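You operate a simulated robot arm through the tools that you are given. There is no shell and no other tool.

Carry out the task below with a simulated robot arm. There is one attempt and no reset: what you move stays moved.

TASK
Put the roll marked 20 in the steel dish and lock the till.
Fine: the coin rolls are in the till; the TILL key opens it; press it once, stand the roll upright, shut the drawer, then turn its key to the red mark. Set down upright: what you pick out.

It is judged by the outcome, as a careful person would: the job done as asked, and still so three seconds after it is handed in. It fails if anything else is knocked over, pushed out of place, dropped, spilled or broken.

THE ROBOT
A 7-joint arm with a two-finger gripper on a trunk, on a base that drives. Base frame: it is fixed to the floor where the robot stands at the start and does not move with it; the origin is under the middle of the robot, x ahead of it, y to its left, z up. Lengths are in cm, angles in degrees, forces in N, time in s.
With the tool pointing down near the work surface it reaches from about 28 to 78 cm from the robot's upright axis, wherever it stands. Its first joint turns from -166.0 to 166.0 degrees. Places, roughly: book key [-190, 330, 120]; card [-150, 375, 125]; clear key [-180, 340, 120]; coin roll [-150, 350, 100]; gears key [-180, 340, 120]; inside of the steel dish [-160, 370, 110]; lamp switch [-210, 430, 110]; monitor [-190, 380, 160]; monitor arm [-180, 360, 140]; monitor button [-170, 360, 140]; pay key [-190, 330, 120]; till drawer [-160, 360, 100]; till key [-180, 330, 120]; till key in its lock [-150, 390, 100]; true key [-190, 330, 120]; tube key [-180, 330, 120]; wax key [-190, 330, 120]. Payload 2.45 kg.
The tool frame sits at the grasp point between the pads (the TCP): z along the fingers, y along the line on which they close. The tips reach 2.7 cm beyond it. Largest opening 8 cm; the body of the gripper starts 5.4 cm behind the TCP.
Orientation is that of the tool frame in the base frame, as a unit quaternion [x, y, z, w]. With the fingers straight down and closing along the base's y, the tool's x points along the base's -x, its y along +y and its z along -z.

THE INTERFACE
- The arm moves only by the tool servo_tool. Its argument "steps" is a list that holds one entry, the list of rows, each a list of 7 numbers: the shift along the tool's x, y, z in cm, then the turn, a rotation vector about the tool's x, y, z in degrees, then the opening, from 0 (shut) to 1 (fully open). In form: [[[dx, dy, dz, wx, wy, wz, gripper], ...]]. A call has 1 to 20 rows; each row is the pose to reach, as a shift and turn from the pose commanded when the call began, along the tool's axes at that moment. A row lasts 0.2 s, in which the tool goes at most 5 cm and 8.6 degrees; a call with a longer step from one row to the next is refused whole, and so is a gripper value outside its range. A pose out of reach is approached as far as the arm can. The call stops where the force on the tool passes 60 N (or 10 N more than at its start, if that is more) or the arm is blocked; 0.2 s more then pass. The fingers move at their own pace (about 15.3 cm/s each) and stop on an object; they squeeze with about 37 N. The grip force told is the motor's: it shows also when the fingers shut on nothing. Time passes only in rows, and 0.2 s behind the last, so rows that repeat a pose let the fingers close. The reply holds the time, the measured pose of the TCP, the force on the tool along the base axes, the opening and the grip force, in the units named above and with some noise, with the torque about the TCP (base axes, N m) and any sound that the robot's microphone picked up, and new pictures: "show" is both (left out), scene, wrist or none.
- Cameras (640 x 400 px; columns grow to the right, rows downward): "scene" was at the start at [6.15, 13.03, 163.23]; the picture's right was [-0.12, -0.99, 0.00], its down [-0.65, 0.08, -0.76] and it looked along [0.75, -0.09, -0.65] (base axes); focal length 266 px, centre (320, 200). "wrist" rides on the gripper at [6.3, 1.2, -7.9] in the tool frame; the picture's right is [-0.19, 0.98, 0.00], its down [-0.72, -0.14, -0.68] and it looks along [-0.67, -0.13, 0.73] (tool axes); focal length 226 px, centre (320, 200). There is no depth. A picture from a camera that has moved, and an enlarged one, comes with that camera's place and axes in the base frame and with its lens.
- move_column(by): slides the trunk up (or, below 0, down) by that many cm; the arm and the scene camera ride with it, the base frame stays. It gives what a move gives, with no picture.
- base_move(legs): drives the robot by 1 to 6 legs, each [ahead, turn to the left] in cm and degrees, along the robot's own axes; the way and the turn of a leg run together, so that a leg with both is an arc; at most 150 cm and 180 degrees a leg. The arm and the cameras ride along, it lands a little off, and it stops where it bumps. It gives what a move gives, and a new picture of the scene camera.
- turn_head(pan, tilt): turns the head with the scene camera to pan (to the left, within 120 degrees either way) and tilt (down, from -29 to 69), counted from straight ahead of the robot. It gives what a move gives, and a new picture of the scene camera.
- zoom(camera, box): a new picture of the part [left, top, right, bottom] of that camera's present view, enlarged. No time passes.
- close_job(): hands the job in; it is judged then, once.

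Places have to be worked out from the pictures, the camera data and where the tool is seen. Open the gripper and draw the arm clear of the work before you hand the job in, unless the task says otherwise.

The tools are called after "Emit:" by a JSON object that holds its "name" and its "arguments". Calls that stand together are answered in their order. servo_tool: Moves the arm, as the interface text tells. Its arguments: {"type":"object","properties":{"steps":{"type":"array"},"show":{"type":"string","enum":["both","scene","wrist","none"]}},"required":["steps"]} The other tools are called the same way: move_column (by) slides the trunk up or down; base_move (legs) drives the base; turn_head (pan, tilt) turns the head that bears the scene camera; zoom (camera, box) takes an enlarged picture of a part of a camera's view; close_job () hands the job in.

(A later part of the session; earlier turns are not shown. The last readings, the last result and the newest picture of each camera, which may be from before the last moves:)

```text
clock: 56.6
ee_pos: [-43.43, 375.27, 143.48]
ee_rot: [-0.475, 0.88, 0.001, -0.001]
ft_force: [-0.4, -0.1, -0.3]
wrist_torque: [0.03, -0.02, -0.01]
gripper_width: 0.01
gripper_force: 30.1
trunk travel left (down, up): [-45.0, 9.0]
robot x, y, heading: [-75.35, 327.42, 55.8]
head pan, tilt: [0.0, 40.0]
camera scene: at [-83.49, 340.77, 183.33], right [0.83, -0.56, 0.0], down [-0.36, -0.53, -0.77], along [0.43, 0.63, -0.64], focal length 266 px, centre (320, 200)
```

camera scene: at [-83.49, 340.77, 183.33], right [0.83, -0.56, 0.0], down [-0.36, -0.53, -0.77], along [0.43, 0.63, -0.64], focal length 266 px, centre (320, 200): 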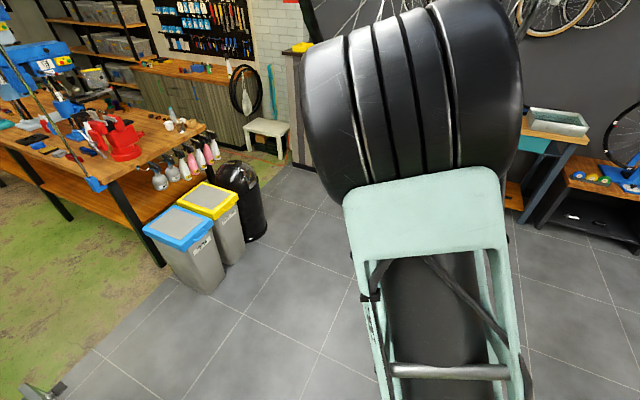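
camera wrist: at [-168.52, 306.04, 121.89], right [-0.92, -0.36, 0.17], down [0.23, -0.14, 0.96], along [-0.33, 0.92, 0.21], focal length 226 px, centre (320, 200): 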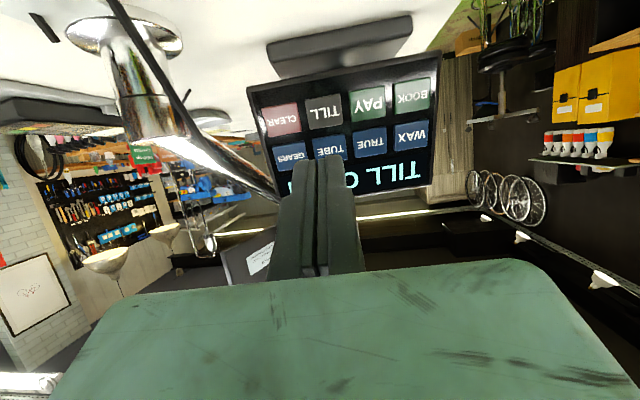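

The turn was blocked after 5°. Probably the post (or its tubes) is behind my right rear; I look there.

Emit:
{"name": "turn_head", "arguments": {"pan": -120, "tilt": 60}}

Emit:
{"name": "turn_head", "arguments": {"pan": 115, "tilt": 65}}

```text
clock: 58.6
ee_pos: [-43.46, 375.29, 143.63]
ee_rot: [-0.474, 0.881, 0.001, -0.001]
ft_force: [-0.2, -0.2, 0.0]
wrist_torque: [-0.01, 0.0, 0.01]
gripper_width: 0.0
gripper_force: 29.8
trunk travel left (down, up): [-45.0, 9.0]
robot x, y, heading: [-75.1, 327.05, 56.1]
head pan, tilt: [-120.0, 60.0]
camera scene: at [-85.34, 327.73, 180.66], right [-0.9, -0.44, 0.0], down [-0.38, 0.78, -0.5], along [0.22, -0.45, -0.87], focal length 266 px, centre (320, 200)
```

scene: 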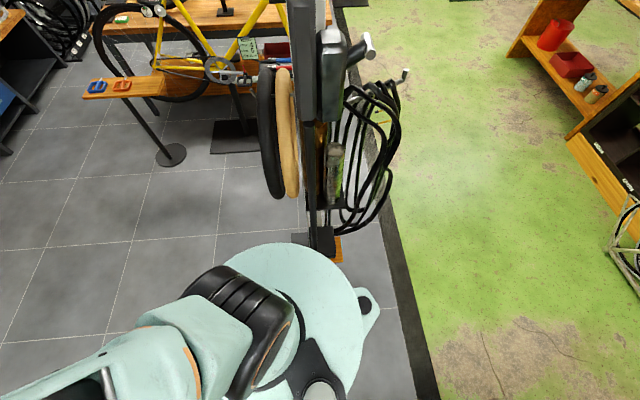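

```text
clock: 61.9
ee_pos: [-43.51, 375.15, 143.53]
ee_rot: [-0.474, 0.881, 0.001, 0.0]
ft_force: [-0.7, -0.9, 0.1]
wrist_torque: [0.0, -0.01, -0.02]
gripper_width: 0.0
gripper_force: 29.8
trunk travel left (down, up): [-45.0, 9.0]
robot x, y, heading: [-74.88, 327.28, 56.1]
head pan, tilt: [115.0, 65.0]
camera scene: at [-94.25, 334.69, 180.11], right [0.16, 0.99, 0.0], down [0.89, -0.14, -0.42], along [-0.42, 0.07, -0.91], focal length 266 px, centre (320, 200)
```

scene: 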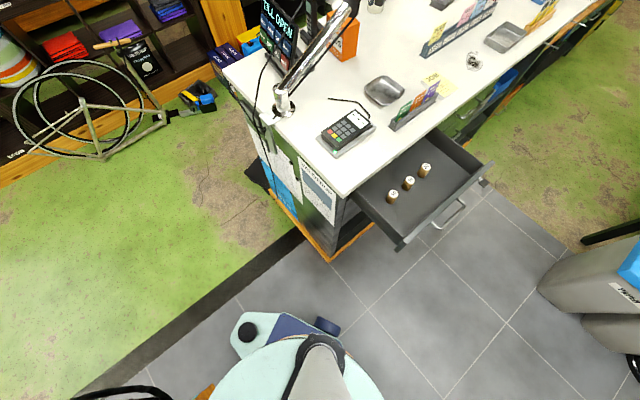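

My base's rear corner is against the post's foot. I drive forward first to get clear of it, then turn and go around to the drawer side.

Emit:
{"name": "base_move", "arguments": {"legs": [[36, 0], [0, 48], [66, 0]]}}

```text
clock: 63.8
ee_pos: [-27.22, 393.31, 144.55]
ee_rot: [-0.448, 0.894, 0.002, 0.003]
ft_force: [0.3, 0.4, 0.3]
wrist_torque: [-0.01, -0.01, -0.01]
gripper_width: 0.0
gripper_force: 29.3
trunk travel left (down, up): [-45.0, 9.0]
robot x, y, heading: [-60.78, 349.04, 56.1]
head pan, tilt: [115.0, 65.0]
stopped in leg 1: the robot was blocked; the commanded pose is now the measured one
camera scene: at [-79.47, 354.16, 180.21], right [0.16, 0.99, 0.01], down [0.89, -0.14, -0.42], along [-0.42, 0.08, -0.91], focal length 266 px, centre (320, 200)
```

scene: 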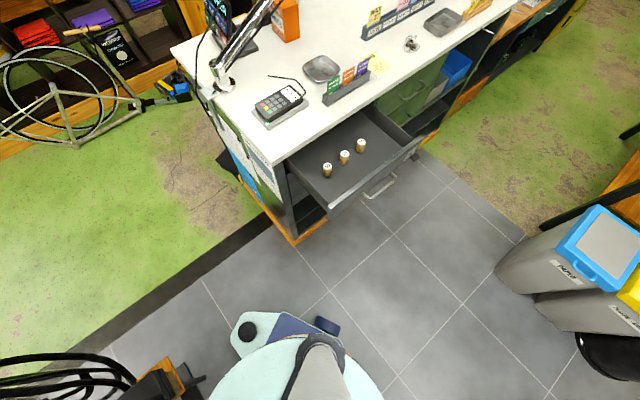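

Blocked again after 26 cm, with the arm nudged slightly. I look around for what touches the arm or base.

Emit:
{"name": "turn_head", "arguments": {"pan": -20, "tilt": 15}}

Emit:
{"name": "turn_head", "arguments": {"pan": -80, "tilt": 35}}

Emit:
{"name": "turn_head", "arguments": {"pan": -120, "tilt": 45}}

Emit:
{"name": "servo_tool", "arguments": {"steps": [[[0, 0, 0, 0, 0, 0, 0]]], "show": "wrist"}}

```text
clock: 66.0
ee_pos: [-27.09, 393.33, 144.56]
ee_rot: [-0.454, 0.891, 0.003, 0.003]
ft_force: [0.5, 0.8, 0.0]
wrist_torque: [-0.04, -0.03, -0.01]
gripper_width: 0.0
gripper_force: 29.7
trunk travel left (down, up): [-45.0, 9.0]
robot x, y, heading: [-60.61, 349.37, 55.9]
head pan, tilt: [-20.0, 15.0]
camera scene: at [-65.4, 358.02, 187.53], right [0.59, -0.81, -0.01], down [-0.21, -0.14, -0.97], along [0.78, 0.57, -0.25], focal length 266 px, centre (320, 200)
```

scene: 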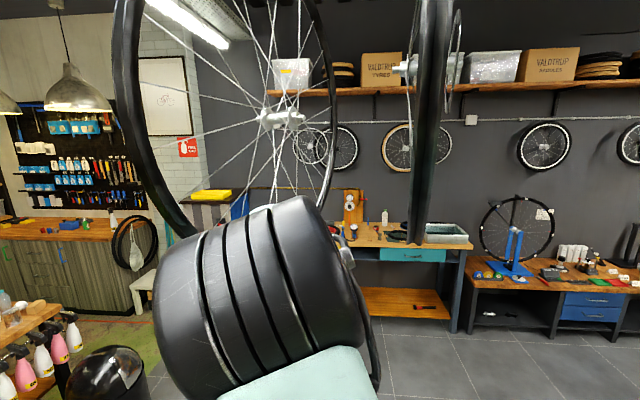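

```text
clock: 67.3
ee_pos: [-27.04, 393.49, 144.51]
ee_rot: [-0.454, 0.891, 0.003, 0.002]
ft_force: [0.4, 0.7, 0.3]
wrist_torque: [-0.01, 0.03, -0.02]
gripper_width: 0.0
gripper_force: 29.6
trunk travel left (down, up): [-45.0, 9.0]
robot x, y, heading: [-60.48, 349.22, 56.2]
head pan, tilt: [-80.0, 35.0]
camera scene: at [-64.45, 348.34, 184.27], right [-0.41, -0.91, -0.02], down [-0.53, 0.25, -0.81], along [0.75, -0.32, -0.58], focal length 266 px, centre (320, 200)
```

scene: 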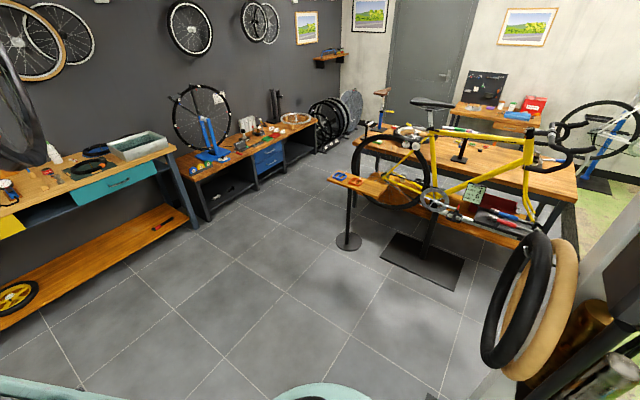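

```text
clock: 68.3
ee_pos: [-27.06, 393.42, 144.46]
ee_rot: [-0.452, 0.892, 0.003, 0.003]
ft_force: [0.0, -0.1, -0.4]
wrist_torque: [0.0, 0.01, 0.0]
gripper_width: 0.02
gripper_force: 30.3
trunk travel left (down, up): [-45.0, 9.0]
robot x, y, heading: [-60.35, 349.36, 55.9]
head pan, tilt: [-120.0, 45.0]
camera scene: at [-68.49, 344.04, 182.82], right [-0.9, -0.44, 0.0], down [-0.31, 0.65, -0.69], along [0.3, -0.62, -0.72], focal length 266 px, centre (320, 200)
```

scene: 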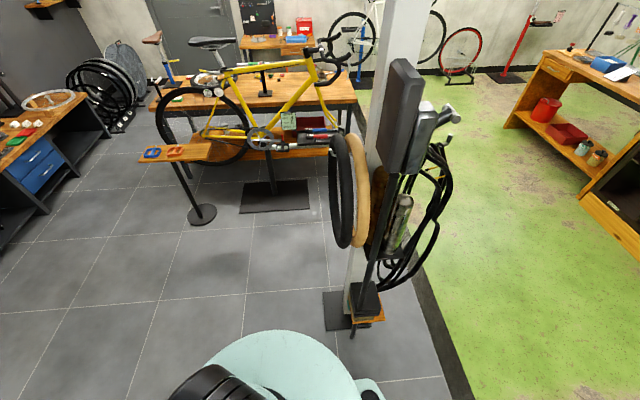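

```text
clock: 68.9
ee_pos: [-26.87, 393.32, 144.46]
ee_rot: [-0.446, 0.895, -0.001, 0.003]
ft_force: [-0.5, -0.1, 0.4]
wrist_torque: [-0.01, 0.0, -0.02]
gripper_width: 0.0
gripper_force: 29.8
trunk travel left (down, up): [-45.0, 9.0]
robot x, y, heading: [-60.57, 348.74, 55.0]
head pan, tilt: [-120.0, 45.0]
stopped in row 1: the arm was blocked; the commanded pose is now the measured one
camera wrist: at [-31.73, 388.98, 152.41], right [-0.67, 0.75, 0.0], down [0.54, 0.49, 0.69], along [0.51, 0.46, -0.73], focal length 226 px, centre (320, 200)
```

wrist: 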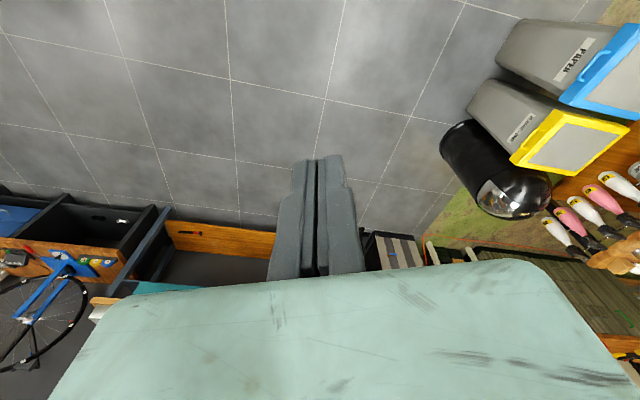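

The arm's wrist has run against a hanging wheel from the ceiling. I back off a little, then lower the trunk so that the arm passes below the wheels.

Emit:
{"name": "base_move", "arguments": {"legs": [[-8, 0]]}}

Emit:
{"name": "move_column", "arguments": {"by": -20}}

Emit:
{"name": "turn_head", "arguments": {"pan": 0, "tilt": 10}}

```text
clock: 69.8
ee_pos: [-28.64, 391.84, 143.71]
ee_rot: [-0.429, 0.903, -0.003, -0.006]
ft_force: [1.1, -1.8, -2.8]
wrist_torque: [0.14, -0.02, 0.02]
gripper_width: 0.02
gripper_force: 29.4
trunk travel left (down, up): [-45.0, 9.0]
robot x, y, heading: [-61.36, 348.04, 55.2]
head pan, tilt: [-120.0, 45.0]
stopped in leg 1: the robot was blocked; the commanded pose is now the measured one
camera scene: at [-59.3, 326.3, 183.76], right [-0.91, -0.42, 0.01], down [-0.34, 0.72, -0.61], along [0.25, -0.56, -0.79], focal length 266 px, centre (320, 200)
```

scene: 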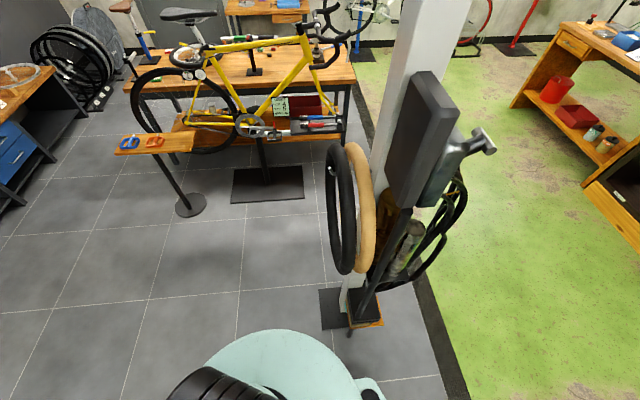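

```text
clock: 70.1
ee_pos: [-38.52, 393.12, 140.09]
ee_rot: [-0.43, 0.897, -0.038, -0.094]
ft_force: [5.2, -5.7, -5.8]
wrist_torque: [0.36, 0.43, -0.14]
gripper_width: 0.01
gripper_force: 29.3
trunk travel left (down, up): [-44.8, 9.2]
robot x, y, heading: [-60.93, 348.13, 54.4]
head pan, tilt: [-120.0, 45.0]
stopped: the arm was blocked; the commanded pose is now the measured one
```

```text
clock: 72.1
ee_pos: [-39.86, 407.96, 137.11]
ee_rot: [-0.442, 0.894, -0.068, -0.022]
ft_force: [0.7, -0.2, 0.3]
wrist_torque: [0.01, 0.01, -0.02]
gripper_width: 0.0
gripper_force: 29.9
trunk travel left (down, up): [-44.8, 9.2]
robot x, y, heading: [-61.39, 347.67, 55.1]
head pan, tilt: [0.0, 10.0]
camera scene: at [-68.65, 361.69, 187.92], right [0.82, -0.57, 0.0], down [-0.1, -0.14, -0.98], along [0.56, 0.81, -0.18], focal length 266 px, centre (320, 200)
```

scene: 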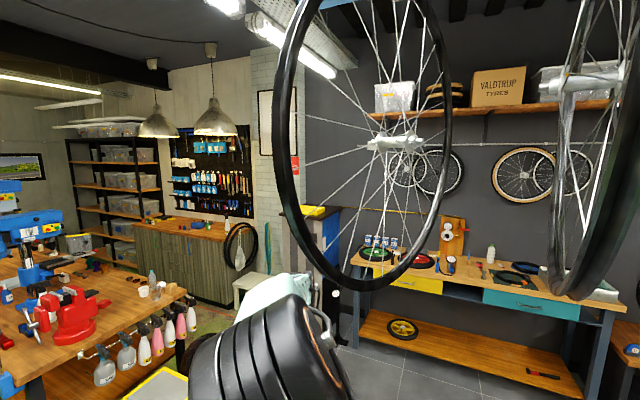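

The arm has slipped to the left of the hanging wheel and is now nearly force-free. I carefully lower and pull the tool left/back, away from the wheel.

Emit:
{"name": "servo_tool", "arguments": {"steps": [[[0.5, 1, 1, 0, 0, 0, 0], [1, 2, 2, 0, 0, 0, 0], [1.5, 3, 3.5, 0, 0, 0, 0], [2, 4, 5, 0, 0, 0, 0]]], "show": "scene"}}

Emit:
{"name": "turn_head", "arguments": {"pan": 0, "tilt": 25}}

```text
clock: 73.1
ee_pos: [-44.52, 408.25, 132.11]
ee_rot: [-0.442, 0.894, -0.068, -0.021]
ft_force: [-0.9, -0.1, -0.5]
wrist_torque: [0.0, 0.02, 0.0]
gripper_width: 0.0
gripper_force: 30.3
trunk travel left (down, up): [-44.8, 9.2]
robot x, y, heading: [-61.13, 347.7, 55.0]
head pan, tilt: [0.0, 10.0]
camera scene: at [-68.76, 361.73, 187.92], right [0.82, -0.57, 0.0], down [-0.1, -0.14, -0.98], along [0.56, 0.81, -0.17], focal length 266 px, centre (320, 200)
```

scene: 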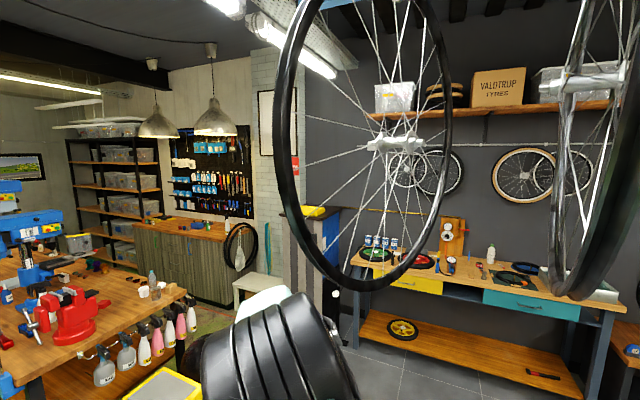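

```text
clock: 73.8
ee_pos: [-44.48, 408.33, 132.2]
ee_rot: [-0.442, 0.894, -0.068, -0.021]
ft_force: [0.1, 0.0, -0.8]
wrist_torque: [0.03, -0.01, -0.03]
gripper_width: 0.0
gripper_force: 29.5
trunk travel left (down, up): [-44.8, 9.2]
robot x, y, heading: [-61.0, 347.66, 55.0]
head pan, tilt: [0.0, 25.0]
camera scene: at [-68.79, 361.65, 185.49], right [0.82, -0.57, 0.0], down [-0.24, -0.35, -0.91], along [0.52, 0.74, -0.42], focal length 266 px, centre (320, 200)
```

scene: 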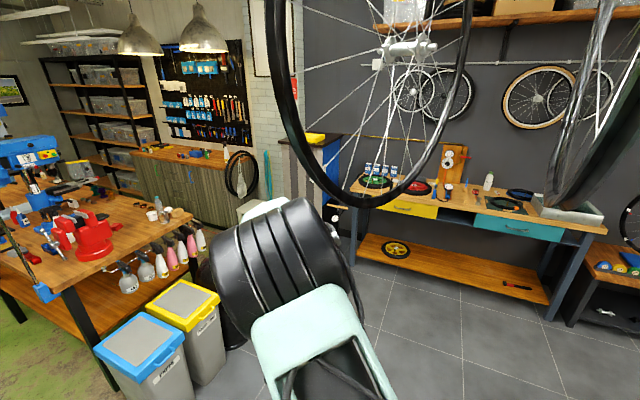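

The arm is clear of the wheel. I lower the trunk and check that the wheel hangs as before.

Emit:
{"name": "move_column", "arguments": {"by": -18}}

Emit:
{"name": "turn_head", "arguments": {"pan": 0, "tilt": 15}}

```text
clock: 75.8
ee_pos: [-44.42, 408.15, 114.1]
ee_rot: [-0.443, 0.894, -0.069, -0.021]
ft_force: [0.5, -0.7, -0.1]
wrist_torque: [0.02, -0.03, 0.0]
gripper_width: 0.0
gripper_force: 29.7
trunk travel left (down, up): [-26.8, 27.2]
robot x, y, heading: [-60.94, 347.49, 55.3]
head pan, tilt: [0.0, 25.0]
```

```text
clock: 76.6
ee_pos: [-44.43, 408.12, 114.12]
ee_rot: [-0.442, 0.894, -0.069, -0.021]
ft_force: [-0.4, -1.0, -0.8]
wrist_torque: [-0.01, 0.02, 0.0]
gripper_width: 0.02
gripper_force: 29.3
trunk travel left (down, up): [-26.8, 27.2]
robot x, y, heading: [-61.17, 347.17, 55.2]
head pan, tilt: [0.0, 15.0]
camera scene: at [-68.73, 361.72, 169.1], right [0.82, -0.57, 0.0], down [-0.15, -0.21, -0.97], along [0.55, 0.79, -0.26], focal length 266 px, centre (320, 200)
```

scene: 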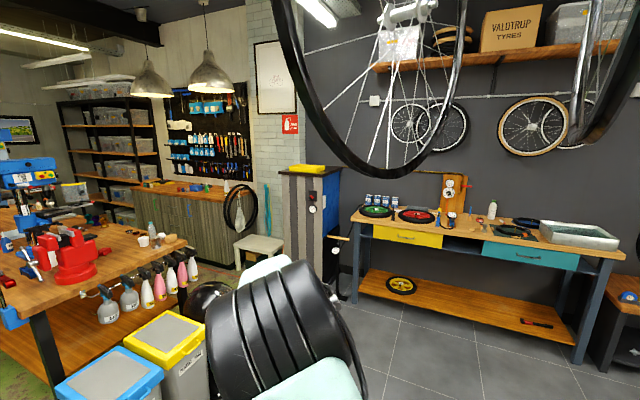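

Clear; wheels' bottoms are near z≈157 and the arm is below. I retract the tool, then turn and drive on to the drawer side.

Emit:
{"name": "servo_tool", "arguments": {"steps": [[[4, 0, 0, 0, 0, 0, 0], [8, 0, 0, 0, 0, 0, 0], [12, 0, 0, 0, 0, 0, 0], [14, 0, -1, 0, 0, 0, 0]]], "show": "none"}}

Emit:
{"name": "base_move", "arguments": {"legs": [[0, 50], [68, 0]]}}

```text
clock: 77.6
ee_pos: [-52.98, 397.13, 116.72]
ee_rot: [-0.441, 0.895, -0.068, -0.021]
ft_force: [0.1, 0.0, 0.0]
wrist_torque: [0.01, 0.0, 0.0]
gripper_width: 0.01
gripper_force: 30.3
trunk travel left (down, up): [-26.8, 27.2]
robot x, y, heading: [-61.06, 347.52, 55.2]
head pan, tilt: [0.0, 15.0]
```

```text
clock: 83.7
ee_pos: [-111.33, 451.72, 116.58]
ee_rot: [0.776, -0.627, 0.071, -0.01]
ft_force: [1.1, 0.0, -0.5]
wrist_torque: [-0.01, -0.04, -0.01]
gripper_width: 0.0
gripper_force: 29.9
trunk travel left (down, up): [-26.8, 27.2]
robot x, y, heading: [-79.14, 413.06, 104.9]
head pan, tilt: [0.0, 15.0]
camera scene: at [-95.02, 416.77, 169.11], right [0.97, 0.26, 0.0], down [0.07, -0.25, -0.97], along [-0.25, 0.93, -0.26], focal length 266 px, centre (320, 200)
```

scene: 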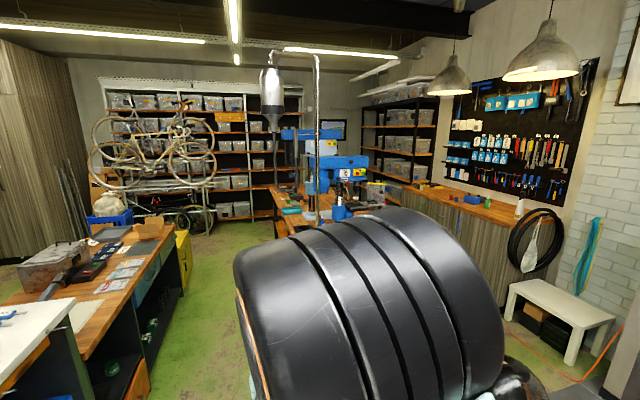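

At (-79,413). Now I turn left to face the drawer and look down at it.

Emit:
{"name": "base_move", "arguments": {"legs": [[0, 105.5]]}}

Emit:
{"name": "turn_head", "arguments": {"pan": 0, "tilt": 40}}

```text
clock: 88.6
ee_pos: [-108.09, 371.97, 116.59]
ee_rot: [0.969, 0.236, 0.036, -0.063]
ft_force: [0.4, 0.4, -0.1]
wrist_torque: [-0.01, 0.0, -0.03]
gripper_width: 0.0
gripper_force: 29.9
trunk travel left (down, up): [-26.8, 27.2]
robot x, y, heading: [-79.58, 413.22, -150.0]
head pan, tilt: [0.0, 15.0]
camera scene: at [-78.93, 397.39, 169.11], right [-0.5, 0.87, 0.0], down [0.22, 0.13, -0.97], along [-0.84, -0.48, -0.26], focal length 266 px, centre (320, 200)
```

scene: 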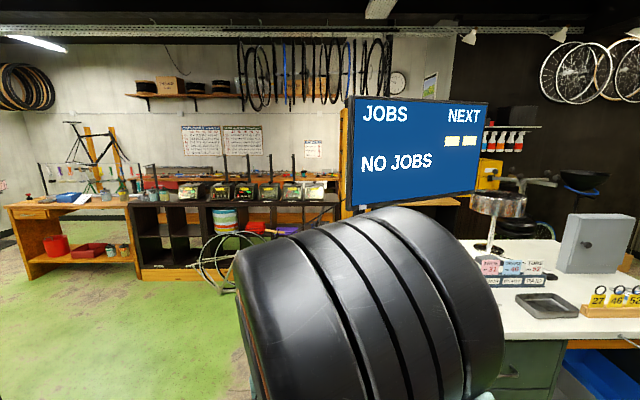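

```text
clock: 89.5
ee_pos: [-108.07, 372.02, 116.75]
ee_rot: [0.969, 0.235, 0.035, -0.062]
ft_force: [0.4, -0.9, -0.2]
wrist_torque: [0.02, 0.0, 0.01]
gripper_width: 0.0
gripper_force: 30.3
trunk travel left (down, up): [-26.8, 27.2]
robot x, y, heading: [-79.13, 413.0, -150.1]
head pan, tilt: [0.0, 40.0]
camera scene: at [-78.22, 397.81, 165.16], right [-0.5, 0.87, 0.0], down [0.56, 0.32, -0.77], along [-0.66, -0.38, -0.64], focal length 266 px, centre (320, 200)
```

scene: 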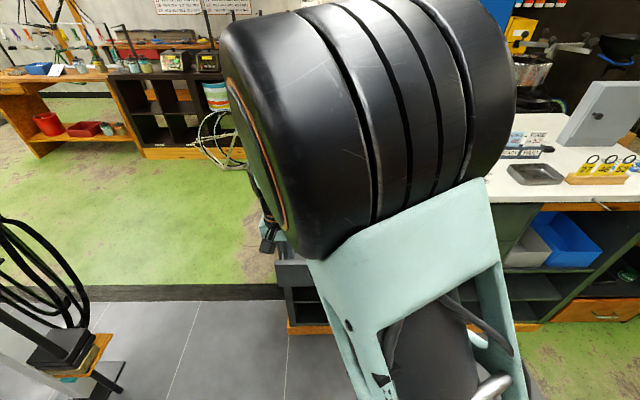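

Facing the drawer at about 75 cm from the counter edge; the monitor's lower edge overhangs just behind the dish (z≈142), so I'll work with the hand leaning back toward me. First I level the tool and move it right, toward the 20 roll's line.

Emit:
{"name": "servo_tool", "arguments": {"steps": [[[0.8, -4, -1, -2, -2, -1, 0.6], [1.6, -8, -2, -4, -4, -2, 0.6], [2.4, -12, -3, -5.8, -5.7, -3.2, 0.6], [3.2, -16, -4, -5.8, -5.7, -3.2, 0.6], [4, -19, -4, -5.8, -5.7, -3.2, 0.6], [5, -22, -4, -5.8, -5.7, -3.2, 0.6]]]}}

```text
clock: 90.9
ee_pos: [-114.1, 393.29, 122.14]
ee_rot: [0.965, 0.26, 0.015, -0.008]
ft_force: [0.7, -0.6, 0.2]
wrist_torque: [-0.01, 0.02, 0.04]
gripper_width: 4.8
gripper_force: 0.1
trunk travel left (down, up): [-26.8, 27.2]
robot x, y, heading: [-79.46, 413.24, -150.1]
head pan, tilt: [0.0, 40.0]
camera scene: at [-79.11, 399.25, 165.79], right [-0.33, 0.94, 0.0], down [0.55, 0.19, -0.81], along [-0.76, -0.27, -0.59], focal length 266 px, centre (320, 200)
camera wrist: at [-108.06, 395.4, 130.19], right [0.33, -0.94, -0.01], down [-0.71, -0.25, 0.66], along [-0.63, -0.21, -0.75], focal length 226 px, centre (320, 200)
```

scene: 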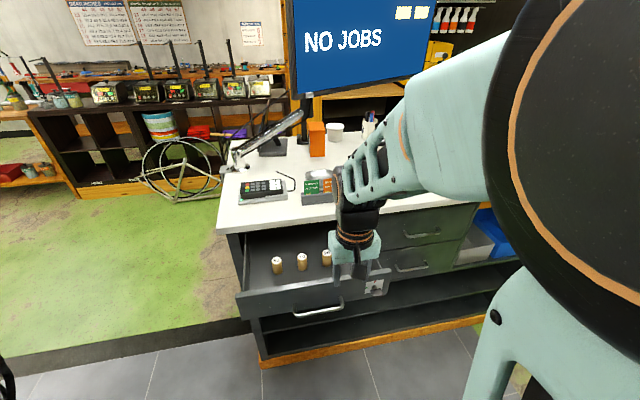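
wrist: 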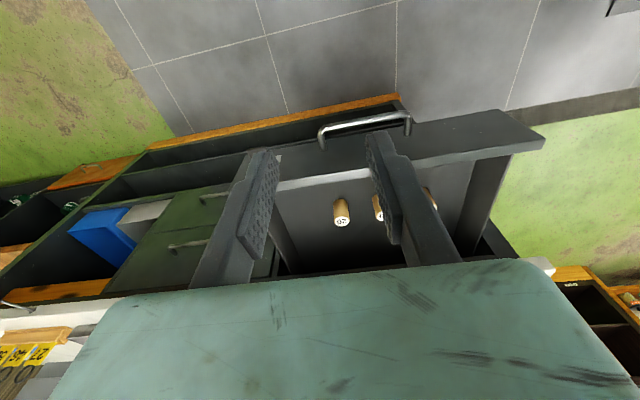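

I enlarge the wrist view to read the rolls, and the scene view around the lock.

Emit:
{"name": "zoom", "arguments": {"camera": "wrist", "box": [260, 150, 460, 275]}}

Emit:
{"name": "zoom", "arguments": {"camera": "scene", "box": [220, 200, 460, 350]}}

Emit:
{"name": "zoom", "arguments": {"camera": "scene", "box": [350, 270, 400, 302]}}

```text
3.20 times, centred on (360, 212) of wrist
camera zoom: at [-108.06, 395.4, 130.19], right [0.33, -0.94, -0.01], down [-0.71, -0.25, 0.66], along [-0.63, -0.21, -0.75], focal length 723 px, centre (192, 160)
```

zoom: 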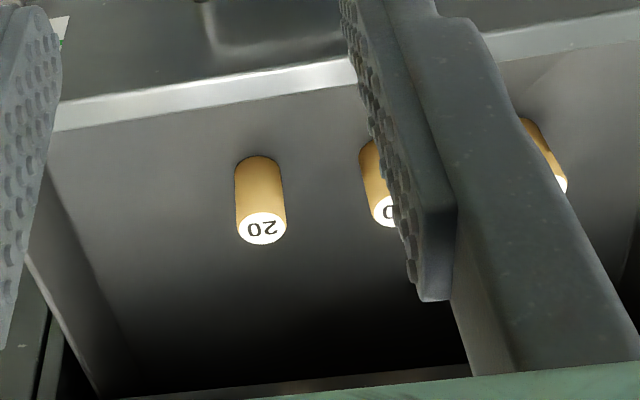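

```text
2.67 times, centred on (340, 275) of scene
camera zoom: at [-79.11, 399.25, 165.79], right [-0.33, 0.94, 0.0], down [0.55, 0.19, -0.81], along [-0.76, -0.27, -0.59], focal length 710 px, centre (267, 0)
```

zoom: 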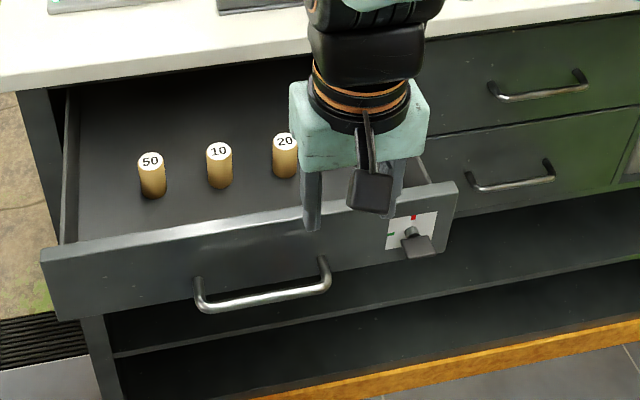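

```text
12.50 times, centred on (375, 286) of scene
camera zoom: at [-79.11, 399.25, 165.79], right [-0.33, 0.94, 0.0], down [0.55, 0.19, -0.81], along [-0.76, -0.27, -0.59], focal length 3327 px, centre (-368, -875)
```

zoom: 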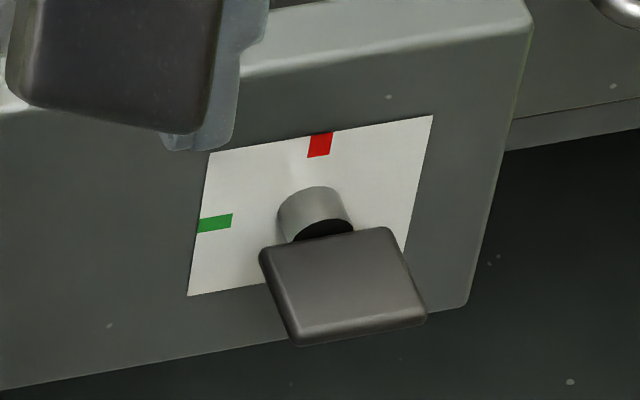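

Roll 20 is at about (-137.4, 380.5), top z≈99.7; the lock plate shows green at left, red at top, with the key bow now flat (green). To keep the wrist camera clear of the drawer front and of the card stand when I lean the hand back, I turn the hand half round, in open air, in two stages.

Emit:
{"name": "servo_tool", "arguments": {"steps": [[[0.5, 0, -0.5, 0, 0, 8.5, 0.6], [1, 0, -1, 0, 0, 17, 0.6], [1.5, 0, -1.5, 0, 0, 25.5, 0.6], [2, 0, -2, 0, 0, 34, 0.6], [2.5, 0, -2.5, 0, 0, 42.5, 0.6], [3, 0, -3, 0, 0, 51, 0.6], [3, 0, -3, 0, 0, 59.5, 0.6], [3, 0, -3, 0, 0, 68, 0.6], [3, 0, -3, 0, 0, 76.5, 0.6], [3, 0, -3, 0, 0, 85, 0.6]]], "show": "none"}}

Emit:
{"name": "servo_tool", "arguments": {"steps": [[[0, 0, 0, 0, 0, 8.5, 0.6], [0, 0, 0, 0, 0, 17, 0.6], [0, 0, 0, 0, 0, 25.5, 0.6], [0, 0, 0, 0, 0, 34, 0.6]]]}}

```text
clock: 93.3
ee_pos: [-111.73, 394.74, 122.56]
ee_rot: [0.885, -0.461, 0.031, -0.047]
ft_force: [-0.9, 0.5, -0.3]
wrist_torque: [0.03, -0.02, 0.01]
gripper_width: 4.78
gripper_force: 0.0
trunk travel left (down, up): [-26.8, 27.2]
robot x, y, heading: [-79.47, 413.01, -149.9]
head pan, tilt: [0.0, 40.0]
stopped in row 10: the arm was blocked; the commanded pose is now the measured one
```

```text
clock: 94.3
ee_pos: [-111.43, 394.79, 122.54]
ee_rot: [0.712, -0.7, 0.014, -0.055]
ft_force: [-0.1, 0.0, 0.8]
wrist_torque: [0.05, 0.01, -0.01]
gripper_width: 4.78
gripper_force: 0.0
trunk travel left (down, up): [-26.8, 27.2]
robot x, y, heading: [-79.37, 412.79, -150.1]
head pan, tilt: [0.0, 40.0]
camera scene: at [-79.66, 400.64, 166.24], right [-0.16, 0.99, 0.0], down [0.54, 0.09, -0.84], along [-0.83, -0.14, -0.54], focal length 266 px, centre (320, 200)
camera wrist: at [-113.31, 387.83, 129.92], right [-0.98, 0.18, -0.09], down [0.06, 0.68, 0.73], along [0.19, 0.71, -0.68], focal length 226 px, centre (320, 200)
```

scene: 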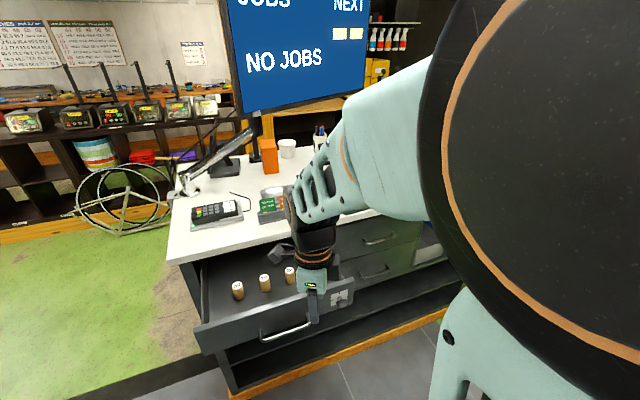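
wrist: 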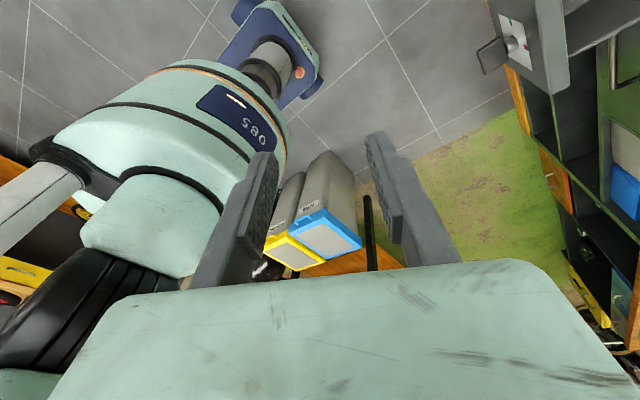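

The folded arm's elbow is crowding my head camera (its aim shifts), so I extend the tool forward over the drawer, well above it, while finishing the half turn.

Emit:
{"name": "servo_tool", "arguments": {"steps": [[[1.3, 2.3, -0.3, 0, 0, 0, 0.6], [2.6, 4.6, -0.6, 0, 0, 7, 0.6], [3.9, 6.9, -0.9, 0, 0, 15, 0.6], [5.2, 9.2, -1, 0, 0, 23, 0.6], [6.5, 11.5, -1, 0, 0, 31, 0.6], [7.8, 13.8, -1, 0, 0, 39, 0.6], [9.1, 16.1, -1, 0, 0, 47, 0.6], [9.8, 17.3, -1, 0, 0, 55, 0.6], [9.8, 17.3, -1, 0, 0, 61, 0.6]]]}}

```text
clock: 96.3
ee_pos: [-128.68, 384.61, 121.85]
ee_rot: [-0.261, 0.964, 0.014, 0.049]
ft_force: [0.5, -0.1, 0.2]
wrist_torque: [0.0, 0.03, 0.0]
gripper_width: 4.81
gripper_force: 0.2
trunk travel left (down, up): [-26.8, 27.2]
robot x, y, heading: [-79.23, 412.77, -149.8]
head pan, tilt: [0.0, 40.0]
camera scene: at [-78.2, 397.82, 165.16], right [-0.5, 0.87, 0.0], down [0.56, 0.32, -0.77], along [-0.66, -0.38, -0.64], focal length 266 px, centre (320, 200)
camera wrist: at [-135.38, 382.02, 129.09], right [-0.33, 0.95, 0.02], down [0.63, 0.2, 0.75], along [0.71, 0.26, -0.66], focal length 226 px, centre (320, 200)
```

scene: 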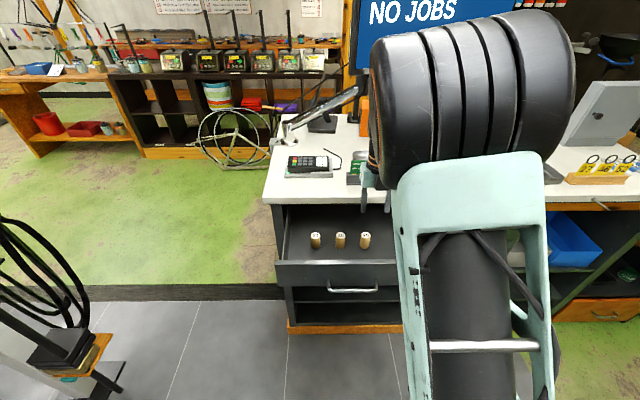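
wrist: 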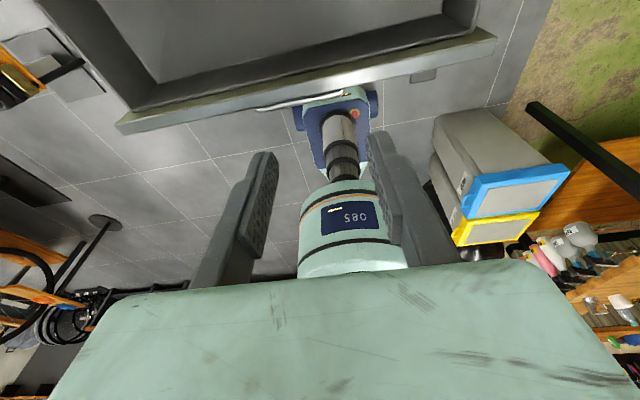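

The half turn is done, the head is free again. I enlarge the drawer to pin down the 20 roll.

Emit:
{"name": "zoom", "arguments": {"camera": "scene", "box": [260, 190, 420, 290]}}

Emit:
{"name": "zoom", "arguments": {"camera": "scene", "box": [330, 150, 410, 200]}}

```text
4.00 times, centred on (340, 240) of scene
camera zoom: at [-78.2, 397.82, 165.16], right [-0.5, 0.87, 0.0], down [0.56, 0.32, -0.77], along [-0.66, -0.38, -0.64], focal length 1065 px, centre (240, 40)
```

zoom: 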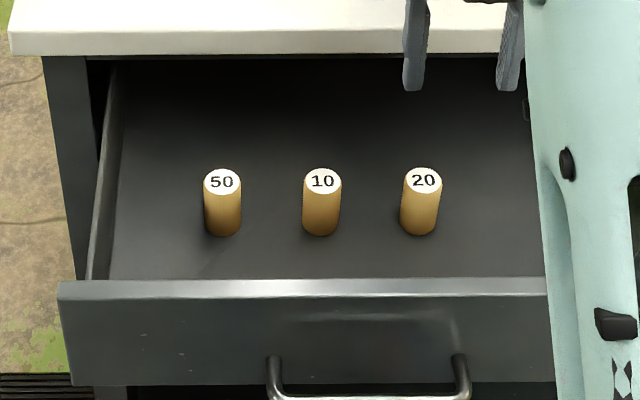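

```text
8.00 times, centred on (370, 175) of scene
camera zoom: at [-78.2, 397.82, 165.16], right [-0.5, 0.87, 0.0], down [0.56, 0.32, -0.77], along [-0.66, -0.38, -0.64], focal length 2129 px, centre (-80, 400)
```

zoom: 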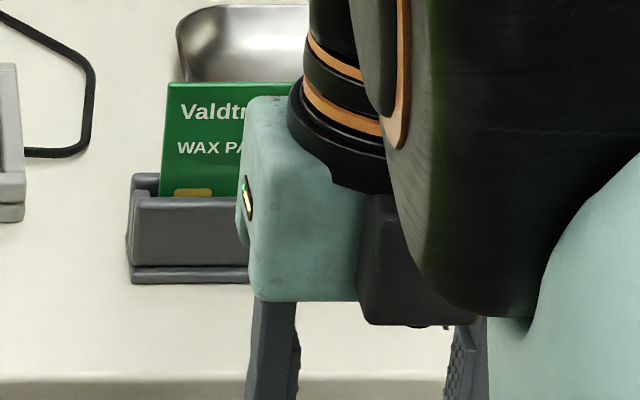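

Calibration against the visible fingertips agrees within ~0.3 cm; roll 20 is at about (-137.7, 381.1), top z≈99.5. I tilt the hand 22° back and descend to a pre-grasp point 12 cm back along the tool.

Emit:
{"name": "servo_tool", "arguments": {"steps": [[[1, 0.5, 1, 0, 7, 0, 0.6], [2, 1, 3, 0, 14, 0, 0.6], [3.5, 1.5, 5.5, 0, 21, 0, 0.6], [5, 1.5, 9, 0, 28, 0, 0.6], [6.3, 1.5, 12.2, 0, 28, 0, 0.6]]]}}

Emit:
{"name": "zoom", "arguments": {"camera": "scene", "box": [260, 190, 420, 290]}}

Emit:
{"name": "zoom", "arguments": {"camera": "wrist", "box": [160, 60, 480, 260]}}

```text
clock: 97.5
ee_pos: [-133.76, 383.39, 108.99]
ee_rot: [-0.255, 0.947, -0.049, -0.187]
ft_force: [-0.1, 0.3, -0.4]
wrist_torque: [0.04, -0.02, 0.01]
gripper_width: 4.79
gripper_force: 0.1
trunk travel left (down, up): [-26.8, 27.2]
robot x, y, heading: [-79.08, 413.01, -149.9]
head pan, tilt: [0.0, 40.0]
camera scene: at [-78.29, 397.76, 165.14], right [-0.5, 0.87, 0.0], down [0.56, 0.32, -0.77], along [-0.66, -0.38, -0.64], focal length 266 px, centre (320, 200)
camera wrist: at [-136.85, 383.08, 118.75], right [-0.34, 0.94, -0.07], down [0.87, 0.34, 0.36], along [0.36, 0.06, -0.93], focal length 226 px, centre (320, 200)
```

scene: 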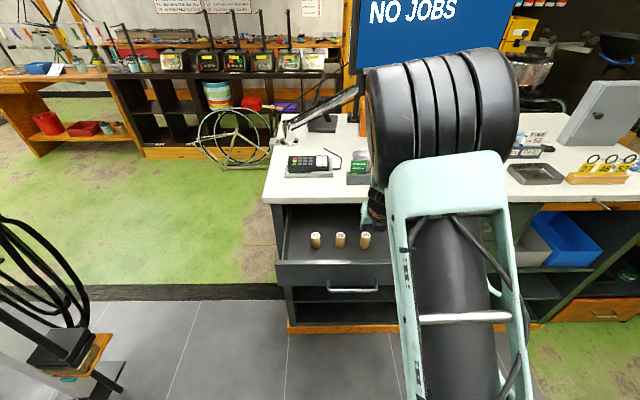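
wrist: 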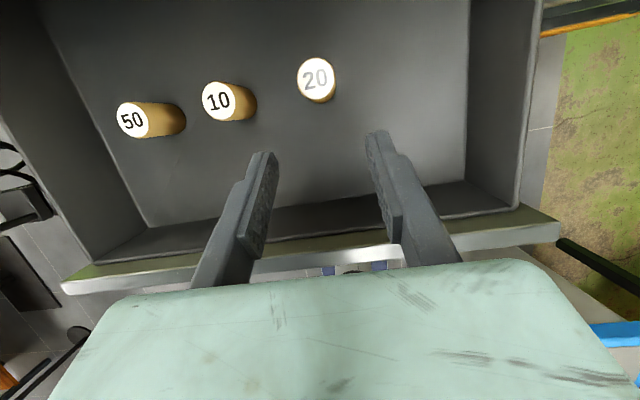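

```text
4.00 times, centred on (340, 240) of scene
camera zoom: at [-78.29, 397.76, 165.14], right [-0.5, 0.87, 0.0], down [0.56, 0.32, -0.77], along [-0.66, -0.38, -0.64], focal length 1065 px, centre (240, 40)
```

zoom: 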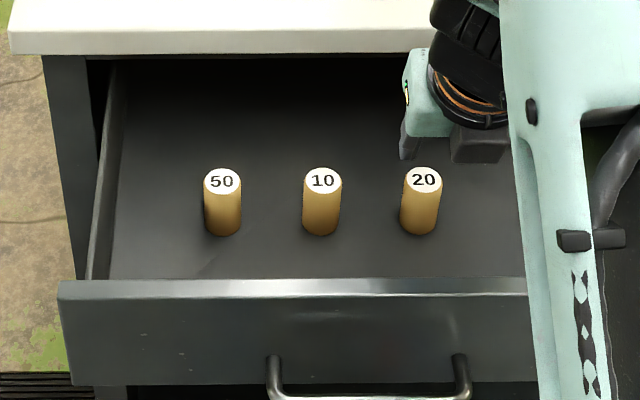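

```text
2.00 times, centred on (320, 160) of wrist
camera zoom: at [-136.85, 383.08, 118.75], right [-0.34, 0.94, -0.07], down [0.87, 0.34, 0.36], along [0.36, 0.06, -0.93], focal length 452 px, centre (320, 280)
```

zoom: 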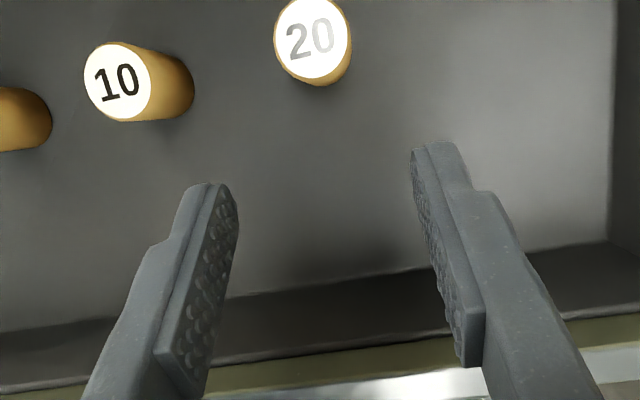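

Triangulated: roll 20 top centre ≈ (-138.6, 380.7, 98.4). I descend most of the way and check alignment.

Emit:
{"name": "servo_tool", "arguments": {"steps": [[[0.3, 0.05, 3, 0, 0, 0, 0.6], [0.6, 0.07, 6, 0, 0, 0, 0.6], [0.65, 0.07, 8, 0, 0, 0, 0.6], [0.65, 0.07, 9.5, 0, 0, 0, 0.6]]], "show": "wrist"}}

Emit:
{"name": "zoom", "arguments": {"camera": "scene", "box": [300, 200, 420, 275]}}

```text
clock: 98.5
ee_pos: [-137.31, 381.17, 100.19]
ee_rot: [-0.256, 0.948, -0.051, -0.185]
ft_force: [-0.5, 0.3, 0.8]
wrist_torque: [-0.02, 0.0, 0.0]
gripper_width: 4.79
gripper_force: 0.1
trunk travel left (down, up): [-26.8, 27.2]
robot x, y, heading: [-79.36, 413.27, -150.0]
head pan, tilt: [0.0, 40.0]
camera wrist: at [-140.39, 380.73, 110.01], right [-0.34, 0.94, -0.07], down [0.87, 0.34, 0.36], along [0.36, 0.06, -0.93], focal length 226 px, centre (320, 200)
```

wrist: 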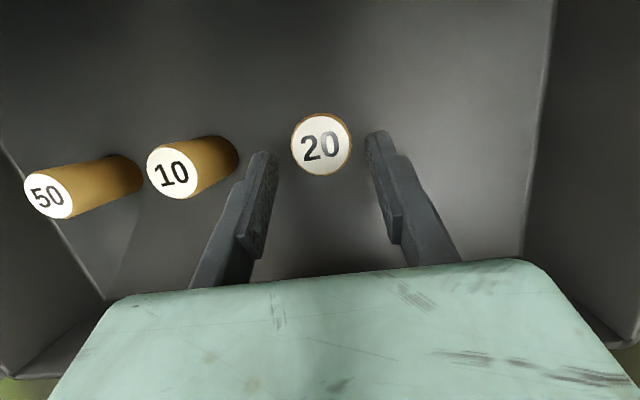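

```text
5.33 times, centred on (360, 238) of scene
camera zoom: at [-78.28, 397.78, 165.15], right [-0.5, 0.87, 0.0], down [0.56, 0.32, -0.77], along [-0.66, -0.38, -0.64], focal length 1419 px, centre (107, 0)
```

zoom: 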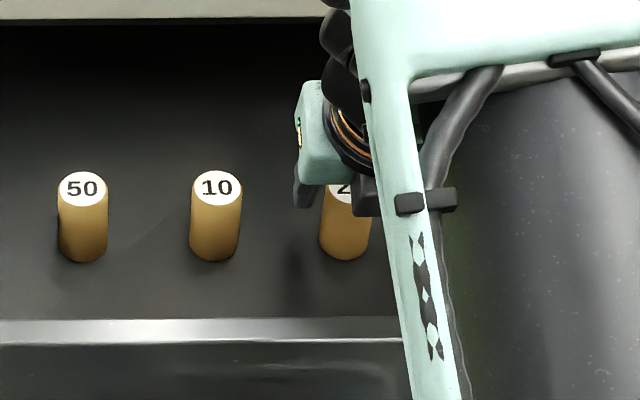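

Aligned within 2 mm. I go down the last 3.3 cm and close on the roll.

Emit:
{"name": "servo_tool", "arguments": {"steps": [[[0.1, 0.1, 1.5, 0, 0, 0, 0.6], [0.2, 0.15, 3.0, 0, 0, 0, 0.6], [0.2, 0.15, 3.3, 0, 0, 0, 0.6]]], "show": "wrist"}}

Emit:
{"name": "servo_tool", "arguments": {"steps": [[[0, 0, 0, 0, 0, 0, 0.3], [0, 0, 0, 0, 0, 0, 0.2], [0, 0, 0, 0, 0, 0, 0.2], [0, 0, 0, 0, 0, 0, 0.2]]], "show": "wrist"}}

```text
clock: 99.3
ee_pos: [-138.68, 380.71, 97.41]
ee_rot: [-0.257, 0.947, -0.051, -0.185]
ft_force: [0.4, -0.2, 0.3]
wrist_torque: [0.01, -0.02, 0.0]
gripper_width: 4.81
gripper_force: 0.1
trunk travel left (down, up): [-26.8, 27.2]
robot x, y, heading: [-79.14, 413.03, -149.7]
head pan, tilt: [0.0, 40.0]
camera wrist: at [-141.71, 380.27, 107.22], right [-0.34, 0.94, -0.07], down [0.87, 0.34, 0.36], along [0.36, 0.06, -0.93], focal length 226 px, centre (320, 200)
```

wrist: 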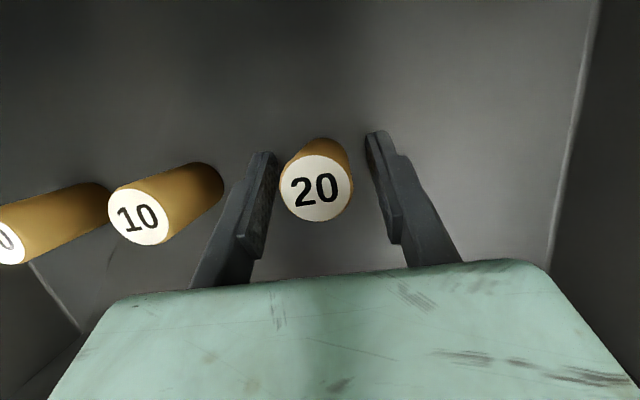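

```text
clock: 100.3
ee_pos: [-138.65, 380.61, 97.47]
ee_rot: [-0.256, 0.947, -0.05, -0.186]
ft_force: [0.2, -0.6, 0.1]
wrist_torque: [0.0, -0.01, -0.01]
gripper_width: 3.08
gripper_force: 36.8
trunk travel left (down, up): [-26.8, 27.2]
robot x, y, heading: [-79.05, 412.65, -150.0]
head pan, tilt: [0.0, 40.0]
camera wrist: at [-141.71, 380.26, 107.2], right [-0.34, 0.94, -0.07], down [0.87, 0.34, 0.36], along [0.36, 0.06, -0.93], focal length 226 px, centre (320, 200)
```

wrist: 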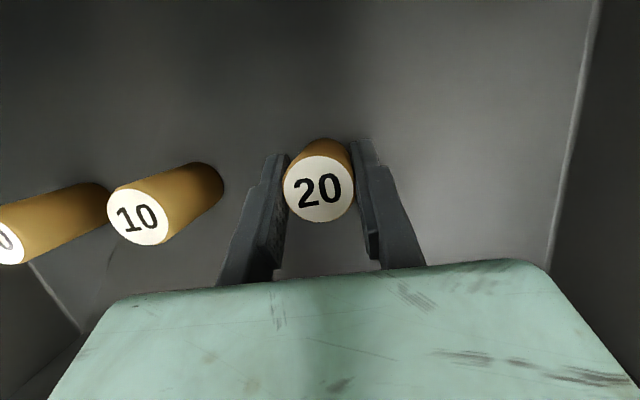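

Holding the roll (3.08 cm). I lift it straight up about 31 cm, above the card stand (tops near z≈118).

Emit:
{"name": "servo_tool", "arguments": {"steps": [[[0.76, 0, -1.85, 0, 0, 0, 0.2], [2.3, 0, -5.5, 0, 0, 0, 0.2], [3.8, 0, -9.2, 0, 0, 0, 0.2], [5.3, 0, -12.9, 0, 0, 0, 0.2], [6.8, 0, -16.6, 0, 0, 0, 0.2], [8.3, 0, -20.3, 0, 0, 0, 0.2], [9.9, 0, -24, 0, 0, 0, 0.2], [11.7, 0, -28.6, 0, 0, 0, 0.2]]]}}

```text
clock: 102.1
ee_pos: [-138.88, 380.69, 128.59]
ee_rot: [-0.256, 0.947, -0.052, -0.184]
ft_force: [0.7, -0.5, -0.5]
wrist_torque: [0.0, 0.03, -0.04]
gripper_width: 1.58
gripper_force: 0.1
trunk travel left (down, up): [-26.8, 27.2]
robot x, y, heading: [-79.07, 413.47, -150.1]
head pan, tilt: [0.0, 40.0]
camera scene: at [-78.18, 397.86, 165.16], right [-0.5, 0.87, 0.0], down [0.56, 0.32, -0.77], along [-0.66, -0.38, -0.64], focal length 266 px, centre (320, 200)
camera wrist: at [-141.97, 380.3, 138.28], right [-0.34, 0.94, -0.07], down [0.87, 0.34, 0.36], along [0.36, 0.06, -0.93], focal length 226 px, centre (320, 200)
```

scene: 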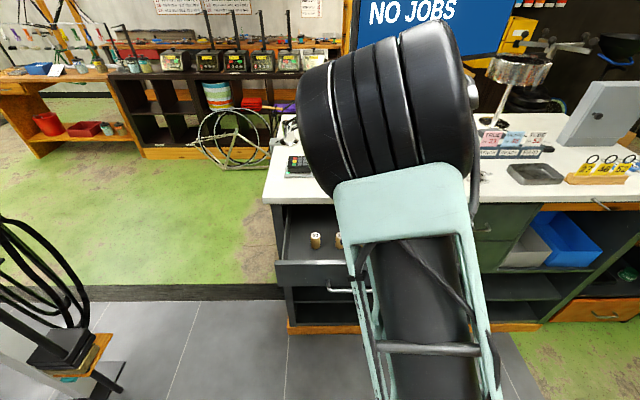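
wrist: 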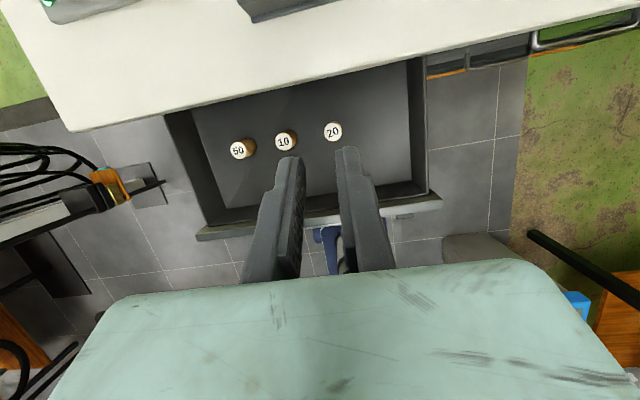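

The gripper closed to 1.6: the roll slipped out and still stands upright at its spot (≈(-138.9,380.7)). I go down again, grip deeper and with full closing command, and will test with a small slow lift.

Emit:
{"name": "servo_tool", "arguments": {"steps": [[[0, 0, 0, 0, 0, 0, 0.6], [-1.7, 0, 4.1, 0, 0, 0, 0.6], [-3.4, 0, 8.3, 0, 0, 0, 0.6], [-5.1, 0, 12.4, 0, 0, 0, 0.6], [-6.8, 0, 16.6, 0, 0, 0, 0.6], [-8.5, 0, 20.7, 0, 0, 0, 0.6], [-9.8, 0, 24, 0, 0, 0, 0.6], [-10.8, 0, 26.5, 0, 0, 0, 0.6], [-11.5, 0, 28, 0, 0, 0, 0.6]]], "show": "wrist"}}

```text
clock: 104.1
ee_pos: [-138.66, 380.67, 98.01]
ee_rot: [-0.256, 0.947, -0.051, -0.185]
ft_force: [-1.2, 0.1, 0.0]
wrist_torque: [0.04, 0.02, -0.02]
gripper_width: 4.78
gripper_force: 0.1
trunk travel left (down, up): [-26.8, 27.2]
robot x, y, heading: [-79.42, 413.14, -149.9]
head pan, tilt: [0.0, 40.0]
camera wrist: at [-141.69, 380.24, 107.83], right [-0.34, 0.94, -0.07], down [0.87, 0.34, 0.36], along [0.36, 0.06, -0.93], focal length 226 px, centre (320, 200)
```

wrist: 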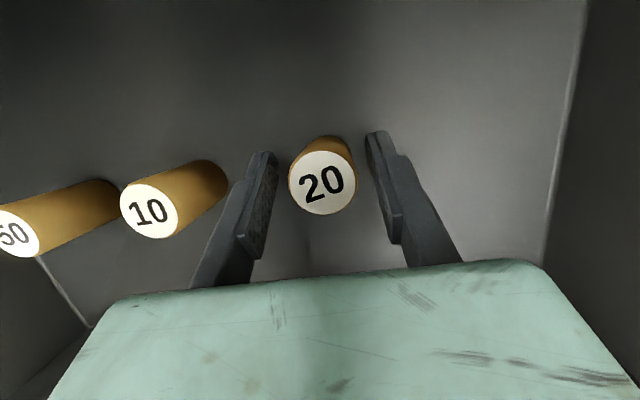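

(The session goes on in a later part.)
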